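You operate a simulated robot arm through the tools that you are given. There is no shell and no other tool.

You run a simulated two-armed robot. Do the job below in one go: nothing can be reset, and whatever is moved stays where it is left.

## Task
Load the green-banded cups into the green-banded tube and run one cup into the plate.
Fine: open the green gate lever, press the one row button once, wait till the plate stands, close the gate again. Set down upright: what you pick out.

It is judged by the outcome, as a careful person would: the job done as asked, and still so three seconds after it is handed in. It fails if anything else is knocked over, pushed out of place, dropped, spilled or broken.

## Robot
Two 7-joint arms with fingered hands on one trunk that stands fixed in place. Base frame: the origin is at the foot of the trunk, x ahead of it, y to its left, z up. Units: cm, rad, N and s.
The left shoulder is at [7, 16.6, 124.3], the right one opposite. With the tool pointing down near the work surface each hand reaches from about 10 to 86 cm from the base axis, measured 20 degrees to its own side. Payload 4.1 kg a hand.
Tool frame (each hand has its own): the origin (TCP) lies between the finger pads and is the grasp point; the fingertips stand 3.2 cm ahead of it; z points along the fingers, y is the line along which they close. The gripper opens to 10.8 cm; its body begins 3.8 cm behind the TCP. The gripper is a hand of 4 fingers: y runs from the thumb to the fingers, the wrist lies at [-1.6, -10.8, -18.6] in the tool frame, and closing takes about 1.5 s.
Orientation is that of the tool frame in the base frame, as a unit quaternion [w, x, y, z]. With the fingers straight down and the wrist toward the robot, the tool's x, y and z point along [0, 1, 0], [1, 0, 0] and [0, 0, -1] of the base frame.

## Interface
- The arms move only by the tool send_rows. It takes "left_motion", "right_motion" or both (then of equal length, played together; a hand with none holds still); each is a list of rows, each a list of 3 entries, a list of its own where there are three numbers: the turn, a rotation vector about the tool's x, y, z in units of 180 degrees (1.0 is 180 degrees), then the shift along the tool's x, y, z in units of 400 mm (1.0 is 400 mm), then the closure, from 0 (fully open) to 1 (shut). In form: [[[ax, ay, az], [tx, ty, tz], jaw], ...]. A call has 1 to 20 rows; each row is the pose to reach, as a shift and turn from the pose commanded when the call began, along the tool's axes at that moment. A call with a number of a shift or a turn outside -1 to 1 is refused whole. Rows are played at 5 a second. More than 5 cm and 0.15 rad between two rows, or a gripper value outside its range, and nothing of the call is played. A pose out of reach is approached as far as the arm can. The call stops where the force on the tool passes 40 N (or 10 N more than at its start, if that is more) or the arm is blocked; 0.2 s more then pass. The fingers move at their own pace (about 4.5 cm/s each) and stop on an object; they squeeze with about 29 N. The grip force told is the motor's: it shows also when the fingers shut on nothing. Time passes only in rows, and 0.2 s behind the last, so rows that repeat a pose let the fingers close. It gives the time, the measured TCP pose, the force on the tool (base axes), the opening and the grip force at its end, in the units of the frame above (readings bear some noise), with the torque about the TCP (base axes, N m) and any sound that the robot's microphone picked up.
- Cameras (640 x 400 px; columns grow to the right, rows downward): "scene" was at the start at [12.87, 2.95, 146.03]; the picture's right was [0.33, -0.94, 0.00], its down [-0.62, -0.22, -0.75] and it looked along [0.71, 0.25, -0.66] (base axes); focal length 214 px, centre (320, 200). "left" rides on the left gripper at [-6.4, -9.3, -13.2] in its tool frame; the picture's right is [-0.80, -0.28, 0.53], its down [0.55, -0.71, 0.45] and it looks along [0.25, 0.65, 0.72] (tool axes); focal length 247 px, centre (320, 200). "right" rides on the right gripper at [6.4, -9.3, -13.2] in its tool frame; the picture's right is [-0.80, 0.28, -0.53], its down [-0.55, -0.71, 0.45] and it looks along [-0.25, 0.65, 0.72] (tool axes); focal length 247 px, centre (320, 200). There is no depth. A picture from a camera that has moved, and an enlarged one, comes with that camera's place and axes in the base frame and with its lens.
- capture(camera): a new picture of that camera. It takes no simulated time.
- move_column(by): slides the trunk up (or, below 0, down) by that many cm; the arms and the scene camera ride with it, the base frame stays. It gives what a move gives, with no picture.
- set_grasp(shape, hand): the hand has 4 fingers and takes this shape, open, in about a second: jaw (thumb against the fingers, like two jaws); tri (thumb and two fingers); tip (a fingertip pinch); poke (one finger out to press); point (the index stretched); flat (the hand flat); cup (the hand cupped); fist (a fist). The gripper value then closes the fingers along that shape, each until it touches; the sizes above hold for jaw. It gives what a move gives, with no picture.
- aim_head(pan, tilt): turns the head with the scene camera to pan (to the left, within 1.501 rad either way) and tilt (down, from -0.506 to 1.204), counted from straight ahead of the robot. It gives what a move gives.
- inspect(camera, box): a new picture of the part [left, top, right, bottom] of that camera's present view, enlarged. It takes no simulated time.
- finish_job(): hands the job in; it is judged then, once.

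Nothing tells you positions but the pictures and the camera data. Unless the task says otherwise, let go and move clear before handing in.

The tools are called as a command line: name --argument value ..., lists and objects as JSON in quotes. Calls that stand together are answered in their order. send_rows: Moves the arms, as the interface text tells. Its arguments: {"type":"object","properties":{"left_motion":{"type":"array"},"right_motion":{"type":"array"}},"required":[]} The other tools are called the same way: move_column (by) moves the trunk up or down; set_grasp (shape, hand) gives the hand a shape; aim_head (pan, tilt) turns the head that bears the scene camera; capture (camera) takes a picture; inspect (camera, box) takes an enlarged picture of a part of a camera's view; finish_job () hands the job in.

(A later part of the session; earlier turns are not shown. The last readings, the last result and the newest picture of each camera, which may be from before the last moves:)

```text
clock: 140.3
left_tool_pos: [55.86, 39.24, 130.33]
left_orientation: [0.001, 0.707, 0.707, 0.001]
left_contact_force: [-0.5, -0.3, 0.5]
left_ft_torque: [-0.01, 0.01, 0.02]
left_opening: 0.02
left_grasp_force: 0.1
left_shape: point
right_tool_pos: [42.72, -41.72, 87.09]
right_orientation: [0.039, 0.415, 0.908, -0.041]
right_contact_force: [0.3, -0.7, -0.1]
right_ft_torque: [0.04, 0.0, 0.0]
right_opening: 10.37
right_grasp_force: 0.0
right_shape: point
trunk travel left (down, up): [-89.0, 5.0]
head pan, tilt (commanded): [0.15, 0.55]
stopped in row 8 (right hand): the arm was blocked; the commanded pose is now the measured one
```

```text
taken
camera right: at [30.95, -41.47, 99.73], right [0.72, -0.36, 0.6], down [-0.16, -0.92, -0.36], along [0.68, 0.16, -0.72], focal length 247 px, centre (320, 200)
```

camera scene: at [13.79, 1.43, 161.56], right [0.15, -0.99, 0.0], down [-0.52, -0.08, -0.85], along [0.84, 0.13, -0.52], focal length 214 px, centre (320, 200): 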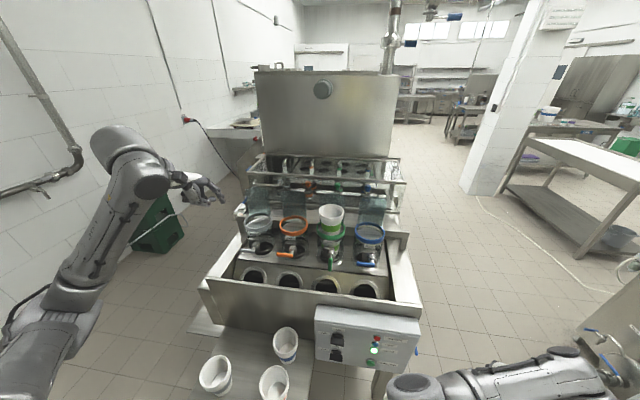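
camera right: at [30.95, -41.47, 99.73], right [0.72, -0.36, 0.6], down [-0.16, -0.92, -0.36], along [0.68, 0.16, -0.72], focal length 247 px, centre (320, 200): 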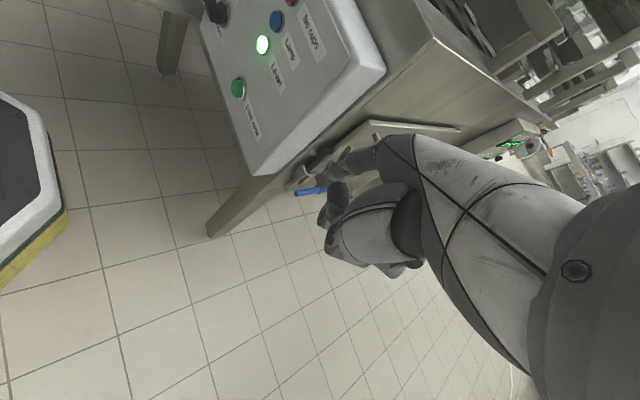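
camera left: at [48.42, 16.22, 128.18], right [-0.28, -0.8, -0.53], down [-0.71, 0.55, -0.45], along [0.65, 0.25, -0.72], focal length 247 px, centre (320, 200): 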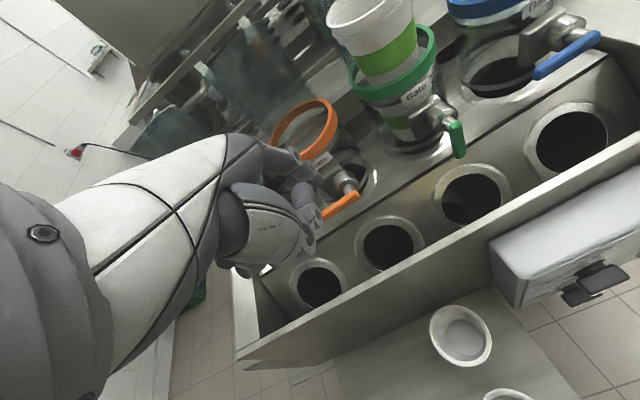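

The elbow is now swinging down and out, which is the direction I wanted; the quick swing triggered the stop. I'll continue more slowly.

send_rows --right_motion '[[[0, 0, 0], [0, 0, 0], 0], [[0, 0, 0], [0, 0, 0.01], 0], [[-0.001, 0.003, -0.002], [0.005, 0.005, 0.025], 0], [[-0.002, 0.006, -0.004], [0.012, 0.01, 0.045], 0], [[-0.004, 0.009, -0.006], [0.02, 0.018, 0.065], 0], [[-0.005, 0.012, -0.008], [0.03, 0.026, 0.085], 0], [[-0.006, 0.015, -0.01], [0.04, 0.034, 0.105], 0], [[-0.008, 0.018, -0.012], [0.05, 0.043, 0.125], 0], [[-0.009, 0.02, -0.014], [0.06, 0.051, 0.145], 0], [[-0.01, 0.023, -0.016], [0.07, 0.06, 0.165], 0], [[-0.011, 0.026, -0.018], [0.08, 0.068, 0.185], 0], [[-0.012, 0.028, -0.02], [0.09, 0.077, 0.21], 0], [[-0.0147, 0.033, -0.0229], [0.1, 0.085, 0.235], 0], [[-0.0147, 0.033, -0.0229], [0.11, 0.094, 0.26], 0], [[-0.0147, 0.033, -0.0229], [0.12, 0.102, 0.285], 0], [[-0.0147, 0.033, -0.0229], [0.13, 0.111, 0.31], 0], [[-0.0147, 0.033, -0.0229], [0.14, 0.12, 0.335], 0], [[-0.0147, 0.033, -0.0229], [0.15, 0.13, 0.355], 0], [[-0.0147, 0.033, -0.0229], [0.166, 0.1414, 0.375], 0], [[-0.0147, 0.033, -0.0229], [0.166, 0.1414, 0.375], 0]]'

capture --camera "scene"

capture --camera "right"

```text
clock: 144.5
left_tool_pos: [55.86, 39.28, 130.29]
left_orientation: [0.0, 0.707, 0.707, 0.0]
left_contact_force: [0.4, -0.2, -0.1]
left_ft_torque: [-0.04, 0.01, -0.02]
left_opening: 0.0
left_grasp_force: 0.2
left_shape: point
right_tool_pos: [43.09, -34.45, 71.22]
right_orientation: [0.0, 0.383, 0.924, 0.001]
right_contact_force: [1.1, -0.6, 0.3]
right_ft_torque: [0.0, 0.01, 0.03]
right_opening: 10.36
right_grasp_force: 0.2
right_shape: point
trunk travel left (down, up): [-89.0, 5.0]
head pan, tilt (commanded): [0.15, 0.55]
```

```text
taken
camera scene: at [13.83, 1.49, 161.56], right [0.15, -0.99, 0.0], down [-0.52, -0.08, -0.85], along [0.84, 0.13, -0.52], focal length 214 px, centre (320, 200)
```

scene: 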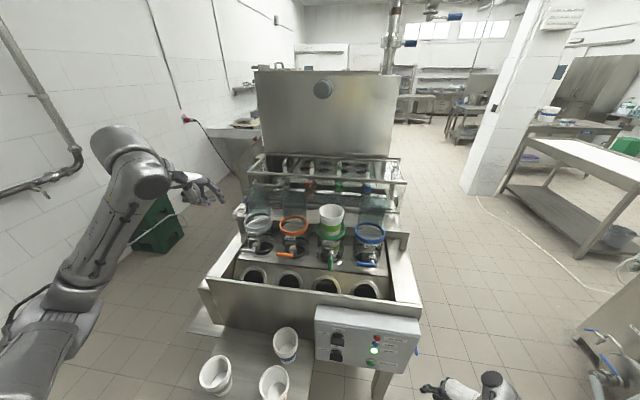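

```text
taken
camera right: at [32.07, -36.4, 84.28], right [0.77, -0.36, 0.53], down [-0.11, -0.89, -0.45], along [0.63, 0.29, -0.72], focal length 247 px, centre (320, 200)
```

right: 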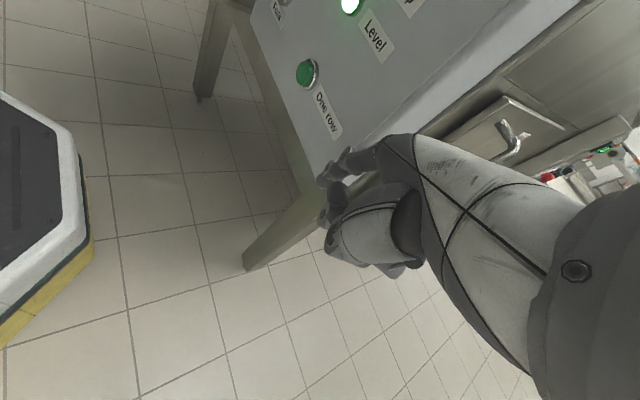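

The right arm is back in a good elbow-out posture with the hand low and steady. I'll tilt the head down to watch, then move the fingertip in front of the One row button.

aim_head --pan 0.0 --tilt 0.8

send_rows --right_motion '[[[0, 0, 0], [0.02, 0.03, 0.004], 0], [[0, 0, 0], [0.04, 0.06, 0.008], 0], [[0, 0, 0], [0.06, 0.09, 0.012], 0], [[0, 0, 0], [0.08, 0.12, 0.016], 0], [[0, 0, 0], [0.1, 0.15, 0.02], 0], [[0, 0, 0], [0.12, 0.18, 0.024], 0], [[0, 0, 0], [0.14, 0.21, 0.028], 0], [[0, 0, 0], [0.16, 0.24, 0.032], 0], [[0, 0, 0], [0.18, 0.27, 0.036], 0], [[0, 0, 0], [0.2, 0.295, 0.04], 0], [[0, 0, 0], [0.21, 0.31, 0.0475], 0], [[0, 0, 0], [0.21, 0.31, 0.0475], 0]]'

capture --camera "scene"

capture --camera "right"

```text
clock: 145.2
left_tool_pos: [56.0, 39.21, 130.25]
left_orientation: [-0.001, 0.706, 0.708, 0.0]
left_contact_force: [0.5, -0.2, 0.6]
left_ft_torque: [0.02, 0.0, 0.04]
left_opening: 0.0
left_grasp_force: 0.0
left_shape: point
right_tool_pos: [43.27, -34.36, 71.2]
right_orientation: [0.0, 0.383, 0.924, 0.002]
right_contact_force: [0.4, -0.9, 0.1]
right_ft_torque: [-0.04, 0.0, -0.03]
right_opening: 10.38
right_grasp_force: 0.1
right_shape: point
trunk travel left (down, up): [-89.0, 5.0]
head pan, tilt (commanded): [0.0, 0.799]
```

```text
clock: 147.8
left_tool_pos: [55.99, 39.19, 130.25]
left_orientation: [0.0, 0.706, 0.708, 0.0]
left_contact_force: [0.2, -0.2, -0.1]
left_ft_torque: [0.01, 0.0, -0.02]
left_opening: 0.02
left_grasp_force: 0.1
left_shape: point
right_tool_pos: [45.9, -19.62, 69.35]
right_orientation: [0.0, 0.383, 0.924, 0.001]
right_contact_force: [1.0, 0.1, 0.4]
right_ft_torque: [0.01, -0.02, -0.01]
right_opening: 10.37
right_grasp_force: 0.1
right_shape: point
trunk travel left (down, up): [-89.0, 5.0]
head pan, tilt (commanded): [0.0, 0.799]
```

```text
taken
camera scene: at [13.01, 0.14, 159.42], right [0.0, -1.0, 0.0], down [-0.72, 0.0, -0.7], along [0.7, 0.0, -0.72], focal length 214 px, centre (320, 200)
```

scene: 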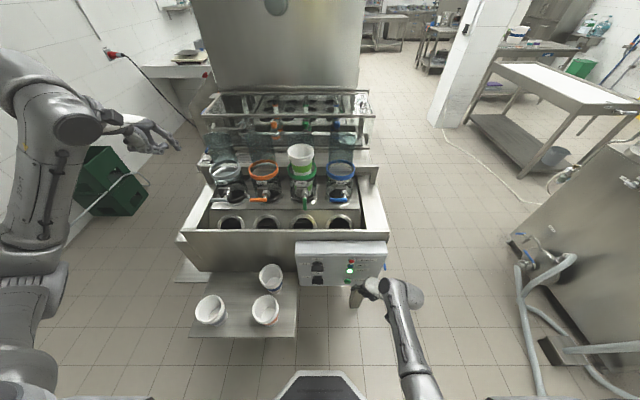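

```text
taken
camera right: at [34.79, -21.59, 82.4], right [0.77, -0.36, 0.53], down [-0.11, -0.89, -0.45], along [0.63, 0.29, -0.72], focal length 247 px, centre (320, 200)
```

right: 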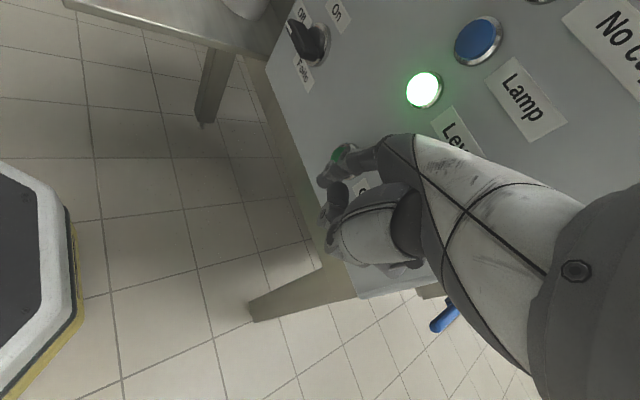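

The finger is close to the button. I'll zoom to confirm the alignment before pressing.

inspect --camera "scene" --box '[290, 230, 430, 320]'

inspect --camera "right" --box '[290, 110, 410, 230]'

inspect --camera "right" --box '[270, 0, 470, 120]'

```text
4.44 times, centred on (360, 275) of scene
camera zoom: at [13.01, 0.14, 159.42], right [0.0, -1.0, 0.0], down [-0.72, 0.0, -0.7], along [0.7, 0.0, -0.72], focal length 953 px, centre (142, -133)
```

zoom: 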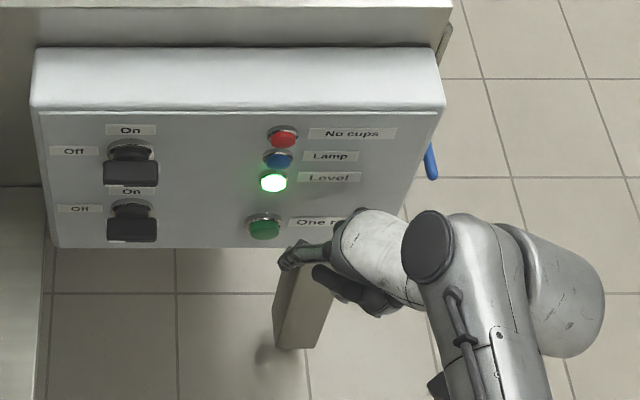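

```text
3.33 times, centred on (350, 170) of right
camera zoom: at [34.79, -21.59, 82.4], right [0.77, -0.36, 0.53], down [-0.11, -0.89, -0.45], along [0.63, 0.29, -0.72], focal length 823 px, centre (220, 300)
```

zoom: 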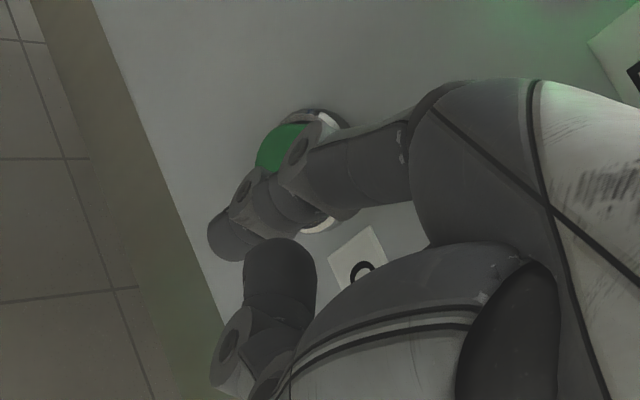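

```text
3.20 times, centred on (370, 60) of right
camera zoom: at [34.79, -21.59, 82.4], right [0.77, -0.36, 0.53], down [-0.11, -0.89, -0.45], along [0.63, 0.29, -0.72], focal length 790 px, centre (160, 648)
```

zoom: 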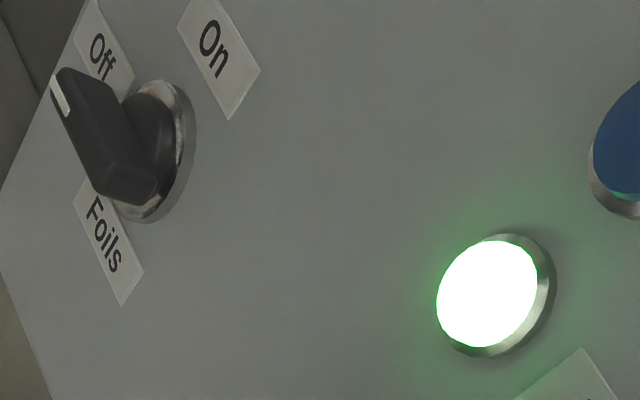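

The fingertip is at about [49.8, -13.6, 66.8] and the button is at [53.1, -12.0, 66.6]. The switches read Off and the lower one is labelled "Foils", so I leave them alone. I'm lining up in y and moving just short of the button.

send_rows --right_motion '[[[0, 0, 0], [0.0133, 0.0133, 0.002], 0], [[0, 0, 0], [0.0265, 0.0265, 0.004], 0], [[0, 0, 0], [0.018, 0.035, 0.004], 0], [[0, 0, 0], [0.0088, 0.0442, 0.004], 0], [[0, 0, 0], [0.0, 0.053, 0.004], 0], [[0, 0, 0], [0.0, 0.053, 0.004], 0]]'

inspect --camera "scene" --box '[320, 250, 390, 310]'

inspect --camera "right" --box '[290, 110, 410, 230]'

```text
clock: 149.2
left_tool_pos: [55.93, 39.2, 130.21]
left_orientation: [0.0, 0.706, 0.708, 0.0]
left_contact_force: [1.0, 0.1, -0.5]
left_ft_torque: [0.02, 0.0, 0.02]
left_opening: 0.03
left_grasp_force: 0.0
left_shape: point
right_tool_pos: [47.51, -18.29, 69.08]
right_orientation: [-0.001, 0.382, 0.924, 0.001]
right_contact_force: [0.7, -0.1, 0.5]
right_ft_torque: [-0.01, 0.02, 0.0]
right_opening: 10.36
right_grasp_force: 0.0
right_shape: point
trunk travel left (down, up): [-89.0, 5.0]
head pan, tilt (commanded): [0.0, 0.799]
```

```text
6.67 times, centred on (355, 280) of scene
camera zoom: at [13.01, 0.15, 159.42], right [0.0, -1.0, 0.0], down [-0.72, 0.0, -0.7], along [0.7, 0.0, -0.72], focal length 1430 px, centre (87, -333)
```

zoom: 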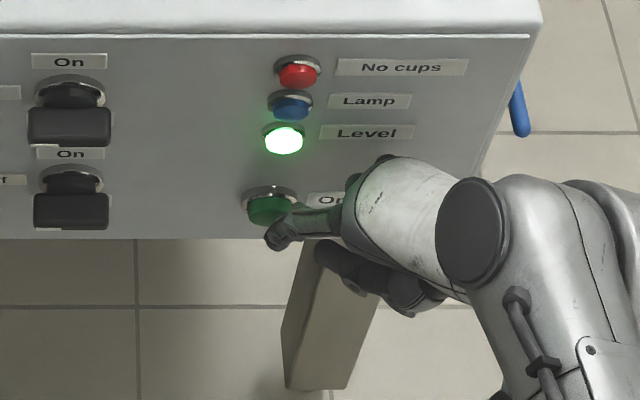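

```text
3.33 times, centred on (350, 170) of right
camera zoom: at [36.36, -20.13, 82.17], right [0.77, -0.36, 0.53], down [-0.11, -0.89, -0.45], along [0.63, 0.29, -0.72], focal length 823 px, centre (220, 300)
```

zoom: 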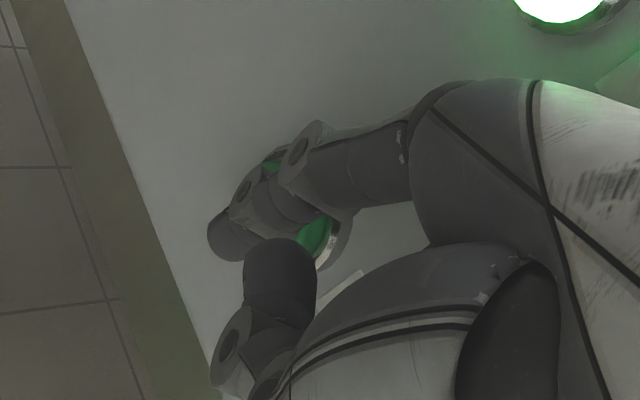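

I'm making a small correction up and left to centre on the cap, then easing forward until it touches.

send_rows --right_motion '[[[0, 0, 0], [0.007, 0.007, -0.0125], 0], [[0, 0, 0], [0.0017, 0.0123, -0.0125], 0], [[0, 0, 0], [-0.0036, 0.0176, -0.0125], 0], [[0, 0, 0], [-0.0089, 0.0229, -0.0125], 0], [[0, 0, 0], [-0.0089, 0.0229, -0.0125], 0]]'

inspect --camera "scene" --box '[320, 250, 390, 310]'

inspect --camera "right" --box '[290, 110, 410, 230]'

```text
clock: 150.4
left_tool_pos: [55.85, 39.33, 130.26]
left_orientation: [0.0, 0.707, 0.708, 0.0]
left_contact_force: [0.2, -0.2, 0.4]
left_ft_torque: [0.0, 0.01, 0.02]
left_opening: 0.0
left_grasp_force: 0.0
left_shape: point
right_tool_pos: [48.35, -17.78, 69.65]
right_orientation: [0.0, 0.383, 0.924, 0.001]
right_contact_force: [-3.5, 0.7, 1.1]
right_ft_torque: [0.09, 0.01, 0.3]
right_opening: 0.0
right_grasp_force: 0.1
right_shape: point
trunk travel left (down, up): [-89.0, 5.0]
head pan, tilt (commanded): [0.0, 0.799]
```

```text
6.67 times, centred on (355, 280) of scene
camera zoom: at [12.93, 0.16, 159.43], right [0.0, -1.0, 0.0], down [-0.72, 0.0, -0.7], along [0.7, 0.0, -0.72], focal length 1430 px, centre (87, -333)
```

zoom: 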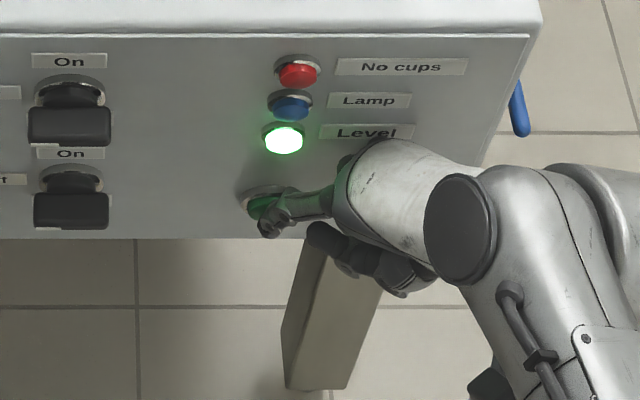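

```text
3.33 times, centred on (350, 170) of right
camera zoom: at [37.25, -19.71, 82.68], right [0.77, -0.36, 0.53], down [-0.11, -0.89, -0.45], along [0.63, 0.29, -0.72], focal length 823 px, centre (220, 300)
```

zoom: 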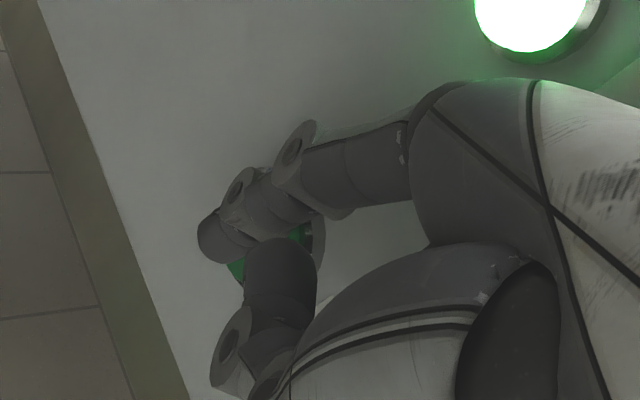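

Contact is made at about 3.5 N. Now I'll press in further, gently, and listen for the machine.

send_rows --right_motion '[[[0, 0, 0], [-0.0053, 0.0053, 0], 0], [[0, 0, 0], [-0.0106, 0.0106, 0], 0], [[0, 0, 0], [-0.0106, 0.0106, 0], 0]]'

inspect --camera "scene" --box '[320, 250, 390, 310]'

inspect --camera "scene" --box '[200, 80, 400, 250]'

```text
clock: 151.2
left_tool_pos: [55.42, 39.32, 130.34]
left_orientation: [0.001, 0.707, 0.707, 0.0]
left_contact_force: [0.1, 0.1, -0.3]
left_ft_torque: [0.03, 0.05, 0.0]
left_opening: 0.0
left_grasp_force: 0.2
left_shape: point
right_tool_pos: [48.44, -17.78, 69.65]
right_orientation: [-0.001, 0.382, 0.924, 0.0]
right_contact_force: [-38.3, 4.8, -6.2]
right_ft_torque: [-0.17, -1.88, 0.42]
right_opening: 0.01
right_grasp_force: 0.0
right_shape: point
trunk travel left (down, up): [-89.0, 5.0]
head pan, tilt (commanded): [0.0, 0.799]
heard: click
```

```text
6.67 times, centred on (355, 280) of scene
camera zoom: at [12.42, 0.18, 159.45], right [0.0, -1.0, 0.0], down [-0.71, 0.0, -0.7], along [0.7, 0.0, -0.71], focal length 1430 px, centre (87, -333)
```

zoom: 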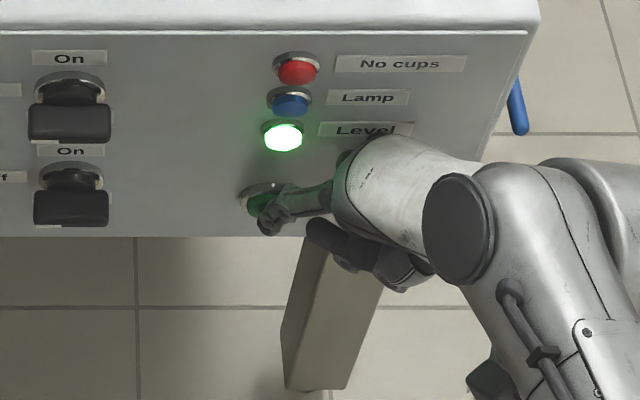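

```text
2.35 times, centred on (300, 165) of scene
camera zoom: at [12.42, 0.18, 159.45], right [0.0, -1.0, 0.0], down [-0.71, 0.0, -0.7], along [0.7, 0.0, -0.71], focal length 505 px, centre (367, 282)
```

zoom: 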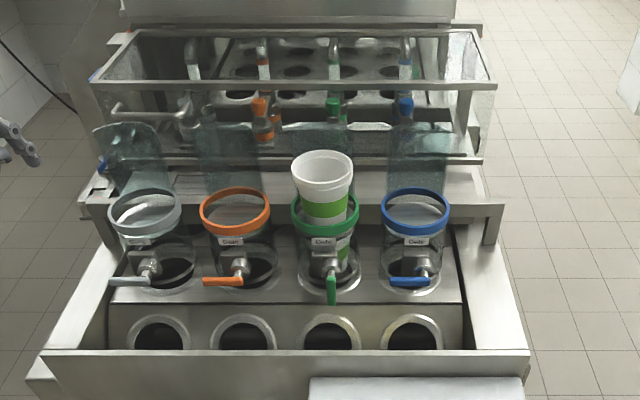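

I heard a click, so the button has been pressed once. I'm withdrawing the finger straight back right away so it can't be pressed again.

send_rows --right_motion '[[[0, 0, 0], [0.0106, -0.0106, 0], 0], [[0, 0, 0], [0.03, -0.03, 0], 0], [[0, 0, 0], [0.06, -0.06, 0], 0], [[0, 0, 0], [0.1, -0.1, 0], 0], [[0, 0, 0], [0.1, -0.14, 0], 0], [[0, 0, 0], [0.09, -0.19, 0], 0], [[0, 0, 0], [0.07, -0.24, 0], 0], [[0, 0, 0], [0.05, -0.29, 0], 0], [[0, 0, 0], [0.03, -0.34, 0], 0], [[0, 0, 0], [0.03, -0.34, 0], 0]]'

capture --camera "scene"

inspect --camera "scene" --box '[200, 80, 400, 250]'

```text
clock: 153.4
left_tool_pos: [55.92, 39.22, 130.15]
left_orientation: [0.0, 0.707, 0.708, 0.0]
left_contact_force: [-0.4, 0.9, 0.2]
left_ft_torque: [-0.02, 0.02, -0.02]
left_opening: 0.01
left_grasp_force: 0.1
left_shape: point
right_tool_pos: [38.12, -26.7, 69.54]
right_orientation: [-0.001, 0.384, 0.923, 0.0]
right_contact_force: [0.9, 0.3, -0.8]
right_ft_torque: [0.02, -0.02, 0.01]
right_opening: 10.39
right_grasp_force: 0.1
right_shape: point
trunk travel left (down, up): [-89.0, 5.0]
head pan, tilt (commanded): [0.0, 0.799]
```

```text
taken
camera scene: at [13.03, 0.2, 159.42], right [0.0, -1.0, 0.0], down [-0.72, 0.0, -0.7], along [0.7, 0.0, -0.72], focal length 214 px, centre (320, 200)
```

scene: 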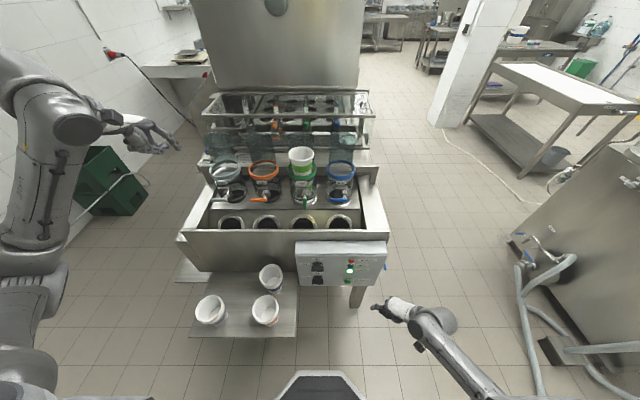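

```text
2.35 times, centred on (300, 165) of scene
camera zoom: at [13.03, 0.2, 159.42], right [0.0, -1.0, 0.0], down [-0.72, 0.0, -0.7], along [0.7, 0.0, -0.72], focal length 505 px, centre (367, 282)
```

zoom: 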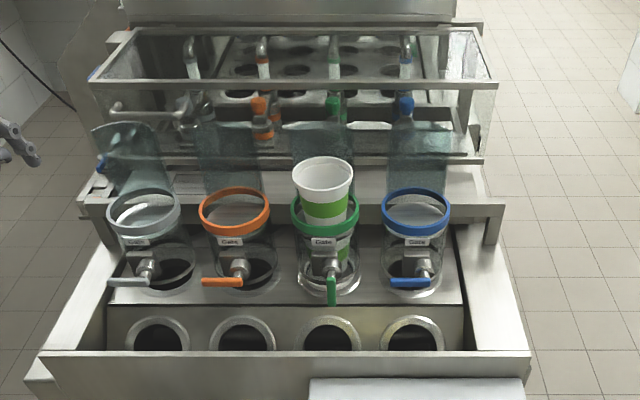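

The finger is clear of the panel. I'll wait while watching the green tube and plate.

inspect --camera "scene" --box '[270, 135, 350, 215]'

send_rows --right_motion '[[[0, 0, 0], [0, 0, 0], 0], [[0, 0, 0], [0, 0, 0], 0], [[0, 0, 0], [0, 0, 0], 0], [[0, 0, 0], [0, 0, 0], 0], [[0, 0, 0], [0, 0, 0], 0], [[0, 0, 0], [0, 0, 0], 0], [[0, 0, 0], [0, 0, 0], 0], [[0, 0, 0], [0, 0, 0], 0], [[0, 0, 0], [0, 0, 0], 0], [[0, 0, 0], [0, 0, 0], 0]]'

inspect --camera "scene" --box '[270, 135, 350, 215]'

inspect --camera "scene" --box '[200, 80, 400, 250]'

```text
5.00 times, centred on (310, 175) of scene
camera zoom: at [13.03, 0.2, 159.42], right [0.0, -1.0, 0.0], down [-0.72, 0.0, -0.7], along [0.7, 0.0, -0.72], focal length 1072 px, centre (370, 325)
```

zoom: 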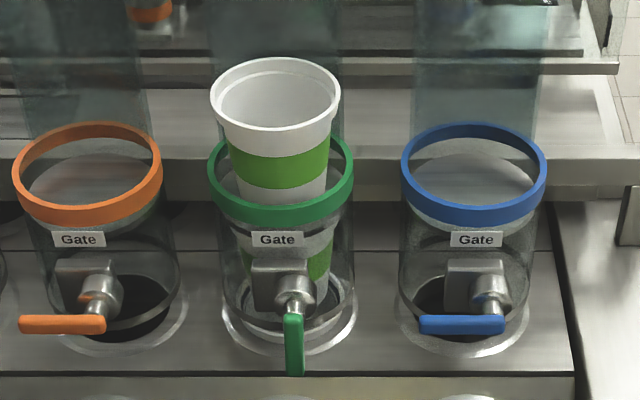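

```text
clock: 155.7
left_tool_pos: [55.99, 39.24, 130.25]
left_orientation: [0.001, 0.706, 0.708, 0.0]
left_contact_force: [-1.1, 0.2, 0.2]
left_ft_torque: [-0.02, -0.01, -0.04]
left_opening: 0.0
left_grasp_force: 0.1
left_shape: point
right_tool_pos: [38.21, -26.66, 69.59]
right_orientation: [0.0, 0.383, 0.924, 0.001]
right_contact_force: [0.1, -0.2, 0.4]
right_ft_torque: [0.03, 0.04, -0.04]
right_opening: 10.36
right_grasp_force: 0.1
right_shape: point
trunk travel left (down, up): [-89.0, 5.0]
head pan, tilt (commanded): [0.0, 0.799]
```

```text
5.00 times, centred on (310, 175) of scene
camera zoom: at [13.01, 0.14, 159.42], right [0.0, -1.0, 0.0], down [-0.72, 0.0, -0.7], along [0.7, 0.0, -0.72], focal length 1072 px, centre (370, 325)
```

zoom: 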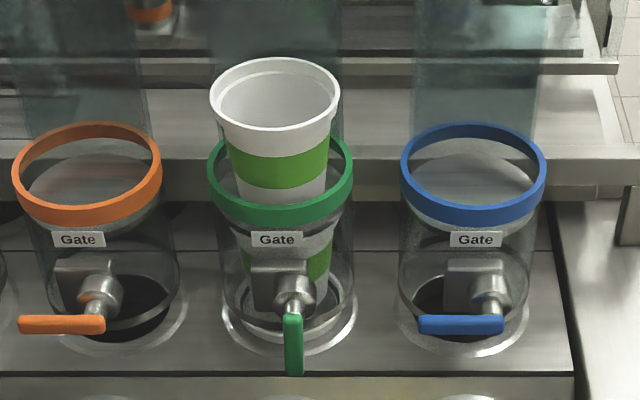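

```text
2.35 times, centred on (300, 165) of scene
camera zoom: at [13.01, 0.14, 159.42], right [0.0, -1.0, 0.0], down [-0.72, 0.0, -0.7], along [0.7, 0.0, -0.72], focal length 505 px, centre (367, 282)
```

zoom: 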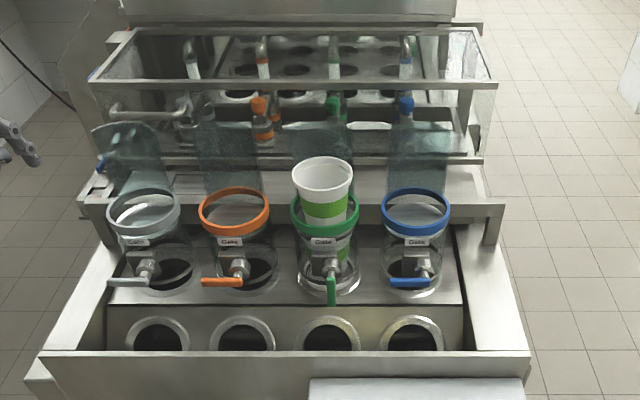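

Three cups are accounted for: one seated in the plate hole under the tube, one lower in the tube and one on top. Nothing changed between the two views, so the plate stands. I'll confirm with a close-up.

inspect --camera "scene" --box '[285, 170, 330, 215]'

inspect --camera "scene" --box '[290, 235, 390, 295]'

send_rows --right_motion '[[[0, 0, 0], [0, 0, 0], 0], [[0, 0, 0], [0, 0, 0], 0], [[0, 0, 0], [0, 0, 0], 0], [[0, 0, 0], [0, 0, 0], 0], [[0, 0, 0], [0, 0, 0], 0], [[0, 0, 0], [0, 0, 0], 0], [[0, 0, 0], [0, 0, 0], 0], [[0, 0, 0], [0, 0, 0], 0], [[0, 0, 0], [0, 0, 0], 0], [[0, 0, 0], [0, 0, 0], 0], [[0, 0, 0], [0, 0, 0], 0], [[0, 0, 0], [0, 0, 0], 0]]'

inspect --camera "scene" --box '[285, 170, 330, 215]'

```text
8.89 times, centred on (308, 192) of scene
camera zoom: at [13.01, 0.14, 159.42], right [0.0, -1.0, 0.0], down [-0.72, 0.0, -0.7], along [0.7, 0.0, -0.72], focal length 1906 px, centre (431, 267)
```

zoom: 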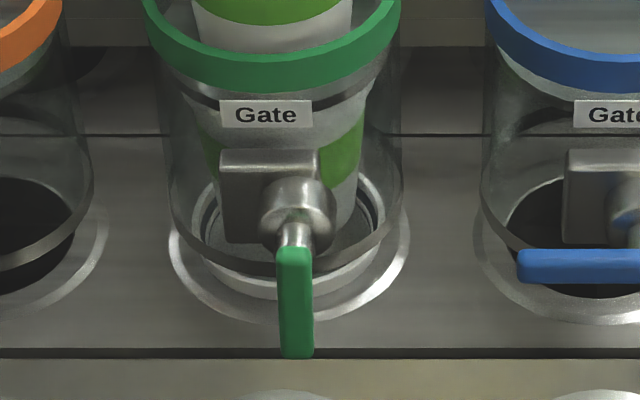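

```text
6.40 times, centred on (340, 265) of scene
camera zoom: at [13.01, 0.14, 159.42], right [0.0, -1.0, 0.0], down [-0.72, 0.0, -0.7], along [0.7, 0.0, -0.72], focal length 1373 px, centre (192, -216)
```

zoom: 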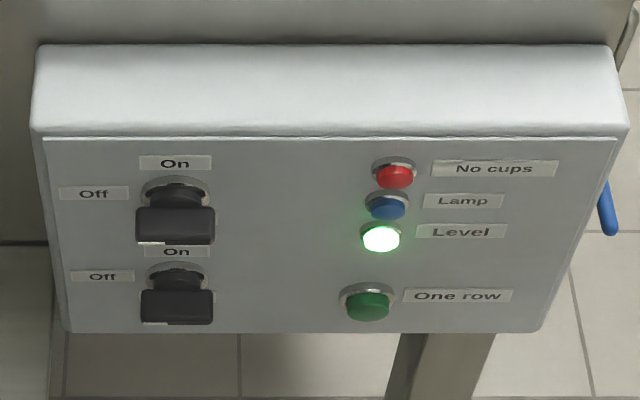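

```text
clock: 158.2
left_tool_pos: [56.03, 39.32, 130.3]
left_orientation: [0.0, 0.706, 0.708, 0.0]
left_contact_force: [-0.7, 0.4, 0.3]
left_ft_torque: [-0.01, 0.02, 0.01]
left_opening: 0.0
left_grasp_force: 0.0
left_shape: point
right_tool_pos: [38.24, -26.71, 69.53]
right_orientation: [0.0, 0.383, 0.924, 0.001]
right_contact_force: [0.0, -0.5, -0.4]
right_ft_torque: [-0.01, 0.01, 0.01]
right_opening: 10.38
right_grasp_force: 0.1
right_shape: point
trunk travel left (down, up): [-89.0, 5.0]
head pan, tilt (commanded): [0.0, 0.799]
```

```text
8.89 times, centred on (308, 192) of scene
camera zoom: at [13.01, 0.14, 159.42], right [0.0, -1.0, 0.0], down [-0.72, 0.0, -0.7], along [0.7, 0.0, -0.72], focal length 1906 px, centre (431, 267)
```

zoom: 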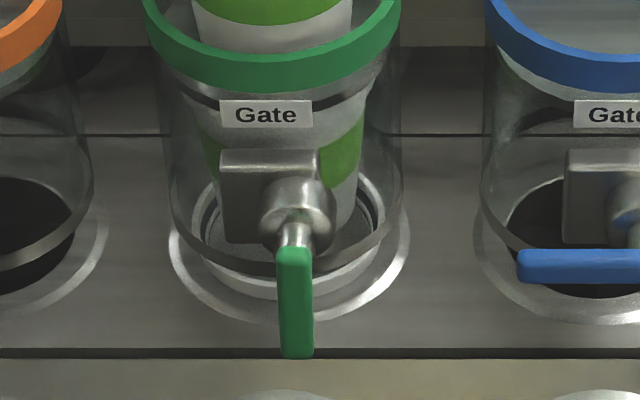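

A cup is seated in the plate, the machine is still, and the lamps are unchanged. Now I'll close the gate. The left finger goes to the right-hand side of the lever to swing it back to the left.

send_rows --left_motion '[[[0, 0, 0], [-0.06, 0.002, 0.01], 0], [[0, 0, 0], [-0.121, 0.004, 0.025], 0], [[0, 0, 0], [-0.181, 0.005, 0.045], 0], [[0, 0, 0], [-0.242, 0.007, 0.065], 0], [[0, 0, 0], [-0.302, 0.009, 0.09], 0], [[0, 0, 0], [-0.363, 0.011, 0.115], 0], [[0, 0, 0], [-0.424, 0.0125, 0.14], 0], [[0, 0, 0], [-0.484, 0.014, 0.165], 0], [[0, 0, 0], [-0.545, 0.016, 0.19], 0], [[0, 0, 0], [-0.605, 0.018, 0.215], 0], [[0, 0, 0], [-0.666, 0.02, 0.24], 0], [[0, 0, 0], [-0.726, 0.0215, 0.265], 0], [[0, 0, 0], [-0.787, 0.023, 0.29], 0], [[0, 0, 0], [-0.8475, 0.025, 0.3075], 0], [[0, 0, 0], [-0.8475, 0.045, 0.36], 0], [[0, 0, 0], [-0.8475, 0.065, 0.42], 0], [[0, 0, 0], [-0.8475, 0.085, 0.48], 0], [[0, 0, 0], [-0.8475, 0.1, 0.54], 0], [[0, 0, 0], [-0.8475, 0.1, 0.54], 0]]'

capture --camera "scene"

capture --camera "left"

```text
clock: 162.2
left_tool_pos: [59.83, 5.26, 108.41]
left_orientation: [0.0, 0.706, 0.708, 0.0]
left_contact_force: [-0.4, 0.2, -0.2]
left_ft_torque: [-0.02, 0.01, 0.0]
left_opening: 0.0
left_grasp_force: 0.0
left_shape: point
right_tool_pos: [38.17, -26.69, 69.65]
right_orientation: [0.0, 0.383, 0.924, 0.001]
right_contact_force: [0.0, 0.0, 0.2]
right_ft_torque: [-0.03, 0.02, 0.01]
right_opening: 10.36
right_grasp_force: 0.1
right_shape: point
trunk travel left (down, up): [-89.0, 5.0]
head pan, tilt (commanded): [0.0, 0.799]
```

```text
taken
camera scene: at [13.01, 0.13, 159.42], right [0.0, -1.0, 0.0], down [-0.72, 0.0, -0.7], along [0.7, 0.0, -0.72], focal length 214 px, centre (320, 200)
```

scene: 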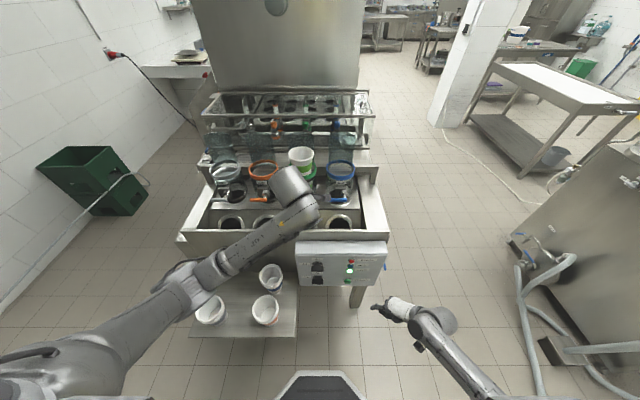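

```text
taken
camera left: at [50.7, -1.08, 121.54], right [-0.28, -0.8, -0.53], down [-0.71, 0.55, -0.45], along [0.65, 0.25, -0.72], focal length 247 px, centre (320, 200)
```

left: 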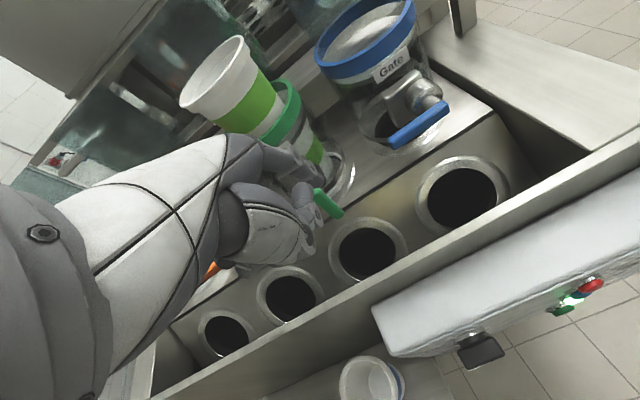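

The left arm is in a good posture. I'll zoom in on the lever and fingertip.

inspect --camera "left" --box '[260, 120, 400, 250]'

inspect --camera "scene" --box '[270, 140, 350, 230]'

```text
3.08 times, centred on (330, 185) of left
camera zoom: at [50.7, -1.08, 121.54], right [-0.28, -0.8, -0.53], down [-0.71, 0.55, -0.45], along [0.65, 0.25, -0.72], focal length 760 px, centre (289, 246)
```

zoom: 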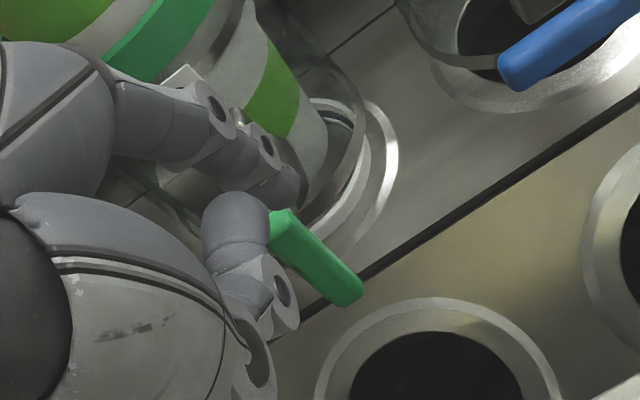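

```text
4.44 times, centred on (310, 185) of scene
camera zoom: at [13.01, 0.13, 159.42], right [0.0, -1.0, 0.0], down [-0.72, 0.0, -0.7], along [0.7, 0.0, -0.72], focal length 953 px, centre (364, 267)
```

zoom: 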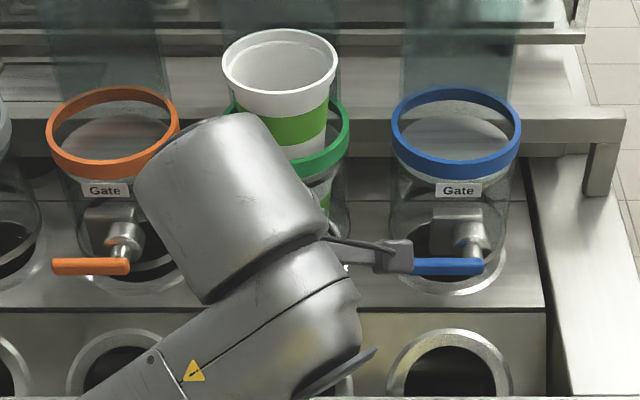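

The lever hangs at y≈5.7 from z 102.6 to 96.2, and the fingertip is at about [67.0, 3.8, 106], to its right and in front. I'm lowering the finger beside it and then moving slightly forward.

send_rows --left_motion '[[[0, 0, 0], [-0.003, 0, 0.04], 0], [[0, 0, 0], [-0.005, 0, 0.08], 0], [[0, 0, 0], [-0.005, 0, 0.12], 0], [[0, 0, 0], [-0.005, 0, 0.16], 0], [[0, 0, 0], [-0.005, 0, 0.195], 0], [[0, 0, 0], [-0.005, 0.02, 0.2], 0], [[0, 0, 0], [-0.005, 0.0425, 0.2], 0], [[0, 0, 0], [-0.005, 0.0425, 0.2], 0]]'

inspect --camera "left" --box '[260, 100, 400, 230]'

capture --camera "scene"

```text
clock: 164.1
left_tool_pos: [61.71, 5.22, 100.67]
left_orientation: [0.001, 0.707, 0.707, 0.0]
left_contact_force: [-0.5, 0.0, 0.3]
left_ft_torque: [-0.01, -0.03, -0.04]
left_opening: 0.01
left_grasp_force: 0.1
left_shape: point
right_tool_pos: [38.16, -26.82, 69.46]
right_orientation: [0.0, 0.383, 0.924, 0.002]
right_contact_force: [0.9, 0.3, 0.3]
right_ft_torque: [0.02, 0.02, -0.02]
right_opening: 10.36
right_grasp_force: 0.1
right_shape: point
trunk travel left (down, up): [-89.0, 5.0]
head pan, tilt (commanded): [0.0, 0.799]
```

```text
3.08 times, centred on (330, 165) of left
camera zoom: at [52.45, -1.23, 113.84], right [-0.28, -0.8, -0.53], down [-0.71, 0.55, -0.45], along [0.65, 0.25, -0.72], focal length 760 px, centre (289, 308)
```

zoom: 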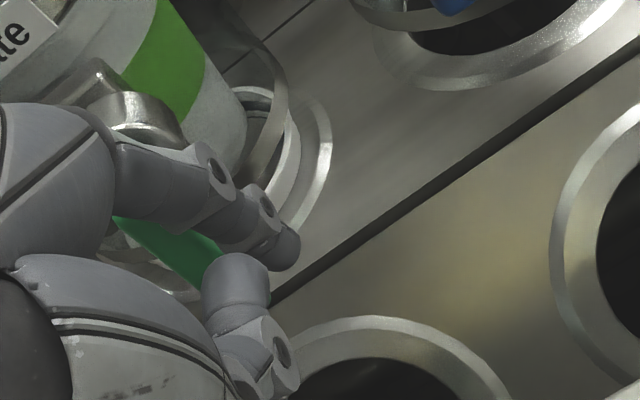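

```text
taken
camera scene: at [12.98, 0.13, 159.42], right [0.0, -1.0, 0.0], down [-0.72, 0.0, -0.7], along [0.7, 0.0, -0.72], focal length 214 px, centre (320, 200)
```

scene: 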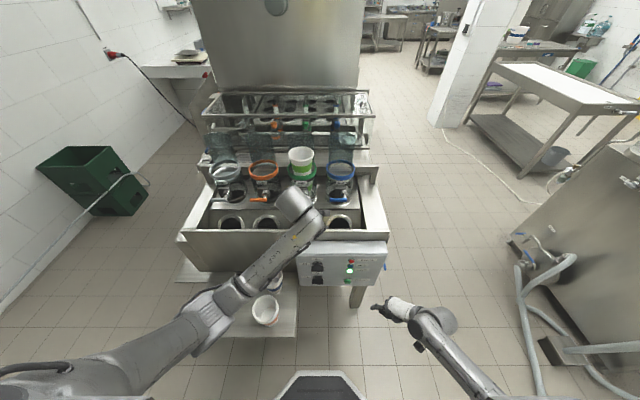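

The finger is on the right side of the lever at the lever's depth. I'm swinging it left along the arc, first about 30°.

send_rows --left_motion '[[[0, 0, 0], [0.0158, 0, 0.005], 0], [[0, 0, 0], [0.028, 0, 0.008], 0], [[0, 0, 0], [0.0398, 0, 0.011], 0], [[0, 0, 0], [0.052, 0, 0.011], 0], [[0, 0, 0], [0.0643, 0, 0.0108], 0], [[0, 0, 0], [0.0643, 0, 0.0108], 0]]'

inspect --camera "left" --box '[240, 100, 400, 230]'

inspect --camera "scene" --box '[270, 140, 350, 230]'

```text
clock: 165.4
left_tool_pos: [61.61, 7.72, 100.18]
left_orientation: [0.001, 0.706, 0.708, 0.0]
left_contact_force: [-1.6, -4.4, -2.1]
left_ft_torque: [0.01, 0.13, -0.35]
left_opening: 0.01
left_grasp_force: 0.1
left_shape: point
right_tool_pos: [38.2, -26.82, 69.58]
right_orientation: [-0.001, 0.383, 0.924, 0.002]
right_contact_force: [0.3, 1.0, 0.3]
right_ft_torque: [0.0, 0.03, -0.02]
right_opening: 10.36
right_grasp_force: 0.1
right_shape: point
trunk travel left (down, up): [-89.0, 5.0]
head pan, tilt (commanded): [0.0, 0.799]
```

```text
3.08 times, centred on (320, 165) of left
camera zoom: at [52.36, 1.17, 113.37], right [-0.28, -0.8, -0.53], down [-0.71, 0.55, -0.45], along [0.65, 0.25, -0.72], focal length 760 px, centre (320, 308)
```

zoom: 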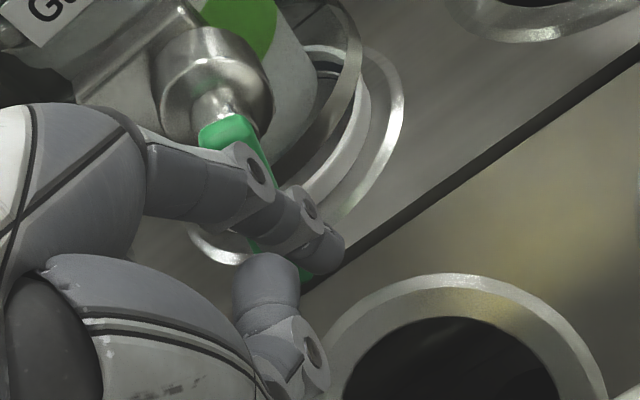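

```text
4.44 times, centred on (310, 185) of scene
camera zoom: at [12.99, 0.04, 159.42], right [0.0, -1.0, 0.0], down [-0.72, 0.0, -0.7], along [0.7, 0.0, -0.72], focal length 953 px, centre (364, 267)
```

zoom: 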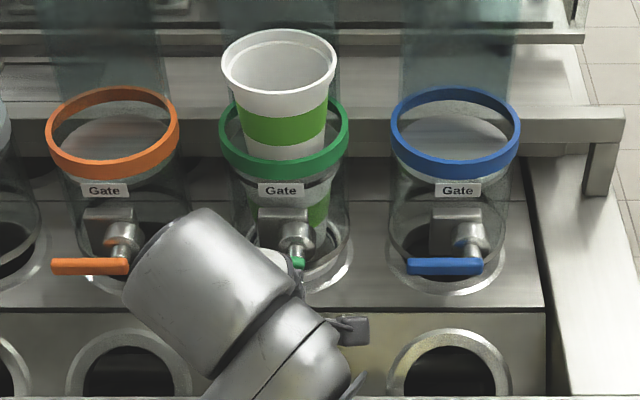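

The lever has begun to move (about 14°), but the fingertip is only catching its front edge. I'll ease off, move 1.3 cm forward for a fuller contact, and push again.

send_rows --left_motion '[[[0, 0, 0], [-0.02, 0, 0], 0], [[0, 0, 0], [-0.025, 0.015, 0], 0], [[0, 0, 0], [-0.025, 0.0325, 0], 0], [[0, 0, 0], [-0.012, 0.0325, 0], 0], [[0, 0, 0], [0.0, 0.0325, 0], 0], [[0, 0, 0], [0.012, 0.0325, 0], 0], [[0, 0, 0], [0.012, 0.0325, 0], 0]]'

inspect --camera "left" --box '[240, 100, 400, 230]'

```text
clock: 167.1
left_tool_pos: [62.76, 8.26, 100.36]
left_orientation: [0.0, 0.706, 0.708, 0.002]
left_contact_force: [-11.3, -3.9, 1.0]
left_ft_torque: [0.0, 0.07, -0.32]
left_opening: 10.35
left_grasp_force: 0.0
left_shape: point
right_tool_pos: [38.09, -26.62, 69.61]
right_orientation: [0.0, 0.382, 0.924, 0.002]
right_contact_force: [-0.2, -0.2, -0.1]
right_ft_torque: [-0.04, 0.02, -0.05]
right_opening: 10.38
right_grasp_force: 0.1
right_shape: point
trunk travel left (down, up): [-89.0, 5.0]
head pan, tilt (commanded): [0.0, 0.799]
```

```text
3.08 times, centred on (320, 165) of left
camera zoom: at [53.49, 1.75, 113.46], right [-0.28, -0.8, -0.53], down [-0.71, 0.55, -0.45], along [0.65, 0.25, -0.72], focal length 760 px, centre (320, 308)
```

zoom: 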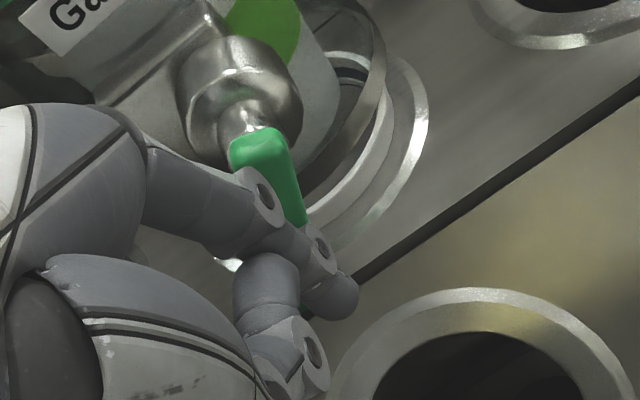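

The finger rode in front of the lever instead of beside it. I'll back out, step to the right, go properly forward beside it, and then push left.

send_rows --left_motion '[[[0, 0, 0], [0, -0.025, 0], 0], [[0, 0, 0], [0, -0.055, 0], 0], [[0, 0, 0], [-0.03, -0.06, 0], 0], [[0, 0, 0], [-0.06, -0.06, 0], 0], [[0, 0, 0], [-0.09, -0.06, 0], 0], [[0, 0, 0], [-0.095, -0.03, 0], 0], [[0, 0, 0], [-0.095, 0.0, 0], 0], [[0, 0, 0], [-0.095, 0.012, 0], 0], [[0, 0, 0], [-0.095, 0.012, 0], 0]]'

inspect --camera "left" --box '[240, 100, 400, 230]'

inspect --camera "scene" --box '[270, 140, 350, 230]'

```text
clock: 169.1
left_tool_pos: [63.49, 4.24, 100.2]
left_orientation: [0.0, 0.707, 0.707, 0.0]
left_contact_force: [0.5, -0.1, 0.5]
left_ft_torque: [0.04, 0.02, 0.03]
left_opening: 10.38
left_grasp_force: 0.1
left_shape: point
right_tool_pos: [38.12, -26.67, 69.49]
right_orientation: [-0.001, 0.382, 0.924, 0.001]
right_contact_force: [0.9, -0.5, 0.6]
right_ft_torque: [0.0, 0.0, -0.01]
right_opening: 10.37
right_grasp_force: 0.0
right_shape: point
trunk travel left (down, up): [-89.0, 5.0]
head pan, tilt (commanded): [0.0, 0.799]
```

```text
3.08 times, centred on (320, 165) of left
camera zoom: at [54.31, -2.07, 113.41], right [-0.28, -0.8, -0.53], down [-0.71, 0.55, -0.45], along [0.65, 0.25, -0.72], focal length 760 px, centre (320, 308)
```

zoom: 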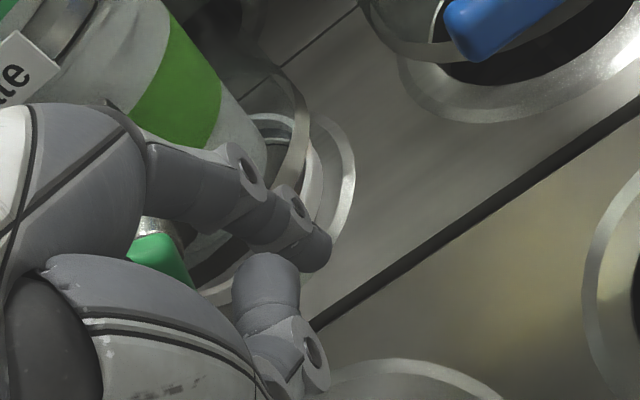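

```text
4.44 times, centred on (310, 185) of scene
camera zoom: at [13.02, 0.13, 159.42], right [0.0, -1.0, 0.0], down [-0.72, 0.0, -0.7], along [0.7, 0.0, -0.72], focal length 953 px, centre (364, 267)
```

zoom: 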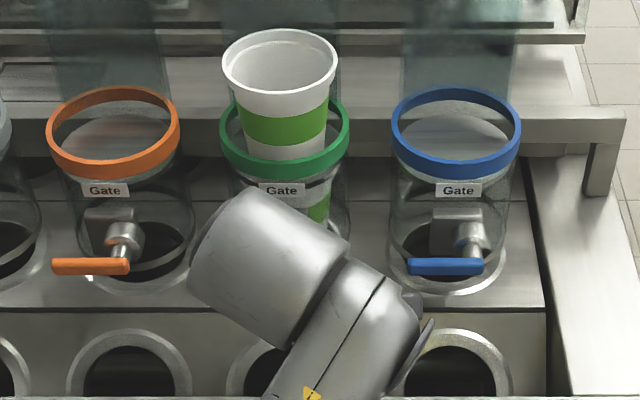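

The finger is now beside the lever on its right and far enough forward to cross it. I'm pushing left slowly.

send_rows --left_motion '[[[0, 0, 0], [0.02, -0.007, 0.001], 0], [[0, 0, 0], [0.04, -0.007, 0.002], 0], [[0, 0, 0], [0.0518, -0.007, 0.003], 0], [[0, 0, 0], [0.061, -0.007, 0.004], 0], [[0, 0, 0], [0.07, -0.007, 0.005], 0], [[0, 0, 0], [0.07, -0.007, 0.005], 0]]'

inspect --camera "left" --box '[240, 100, 400, 230]'

inspect --camera "scene" --box '[270, 140, 350, 230]'

```text
clock: 170.4
left_tool_pos: [62.99, 6.71, 100.19]
left_orientation: [0.001, 0.708, 0.706, 0.001]
left_contact_force: [-2.8, -27.8, 10.6]
left_ft_torque: [0.4, -0.67, -1.69]
left_opening: 0.0
left_grasp_force: 0.0
left_shape: point
right_tool_pos: [37.94, -27.05, 69.55]
right_orientation: [-0.001, 0.382, 0.924, 0.003]
right_contact_force: [0.3, 1.6, -0.2]
right_ft_torque: [0.04, -0.01, -0.01]
right_opening: 10.36
right_grasp_force: 0.1
right_shape: point
trunk travel left (down, up): [-89.0, 5.0]
head pan, tilt (commanded): [0.0, 0.799]
```

```text
3.08 times, centred on (320, 165) of left
camera zoom: at [53.82, 0.28, 113.3], right [-0.28, -0.8, -0.54], down [-0.7, 0.55, -0.45], along [0.65, 0.25, -0.72], focal length 760 px, centre (320, 308)
```

zoom: 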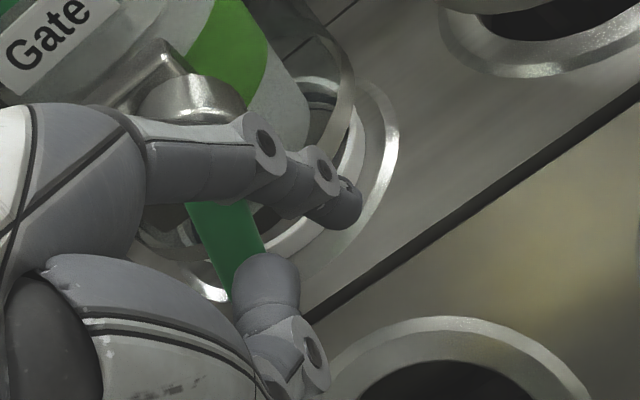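

```text
4.44 times, centred on (310, 185) of scene
camera zoom: at [12.76, -0.5, 159.45], right [0.0, -1.0, 0.0], down [-0.72, 0.0, -0.7], along [0.7, 0.0, -0.72], focal length 953 px, centre (364, 267)
```

zoom: 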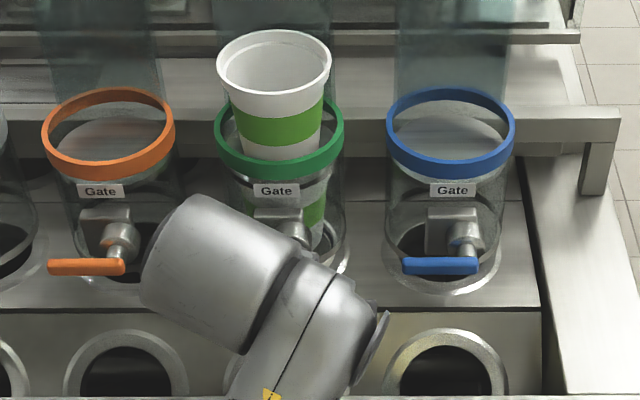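

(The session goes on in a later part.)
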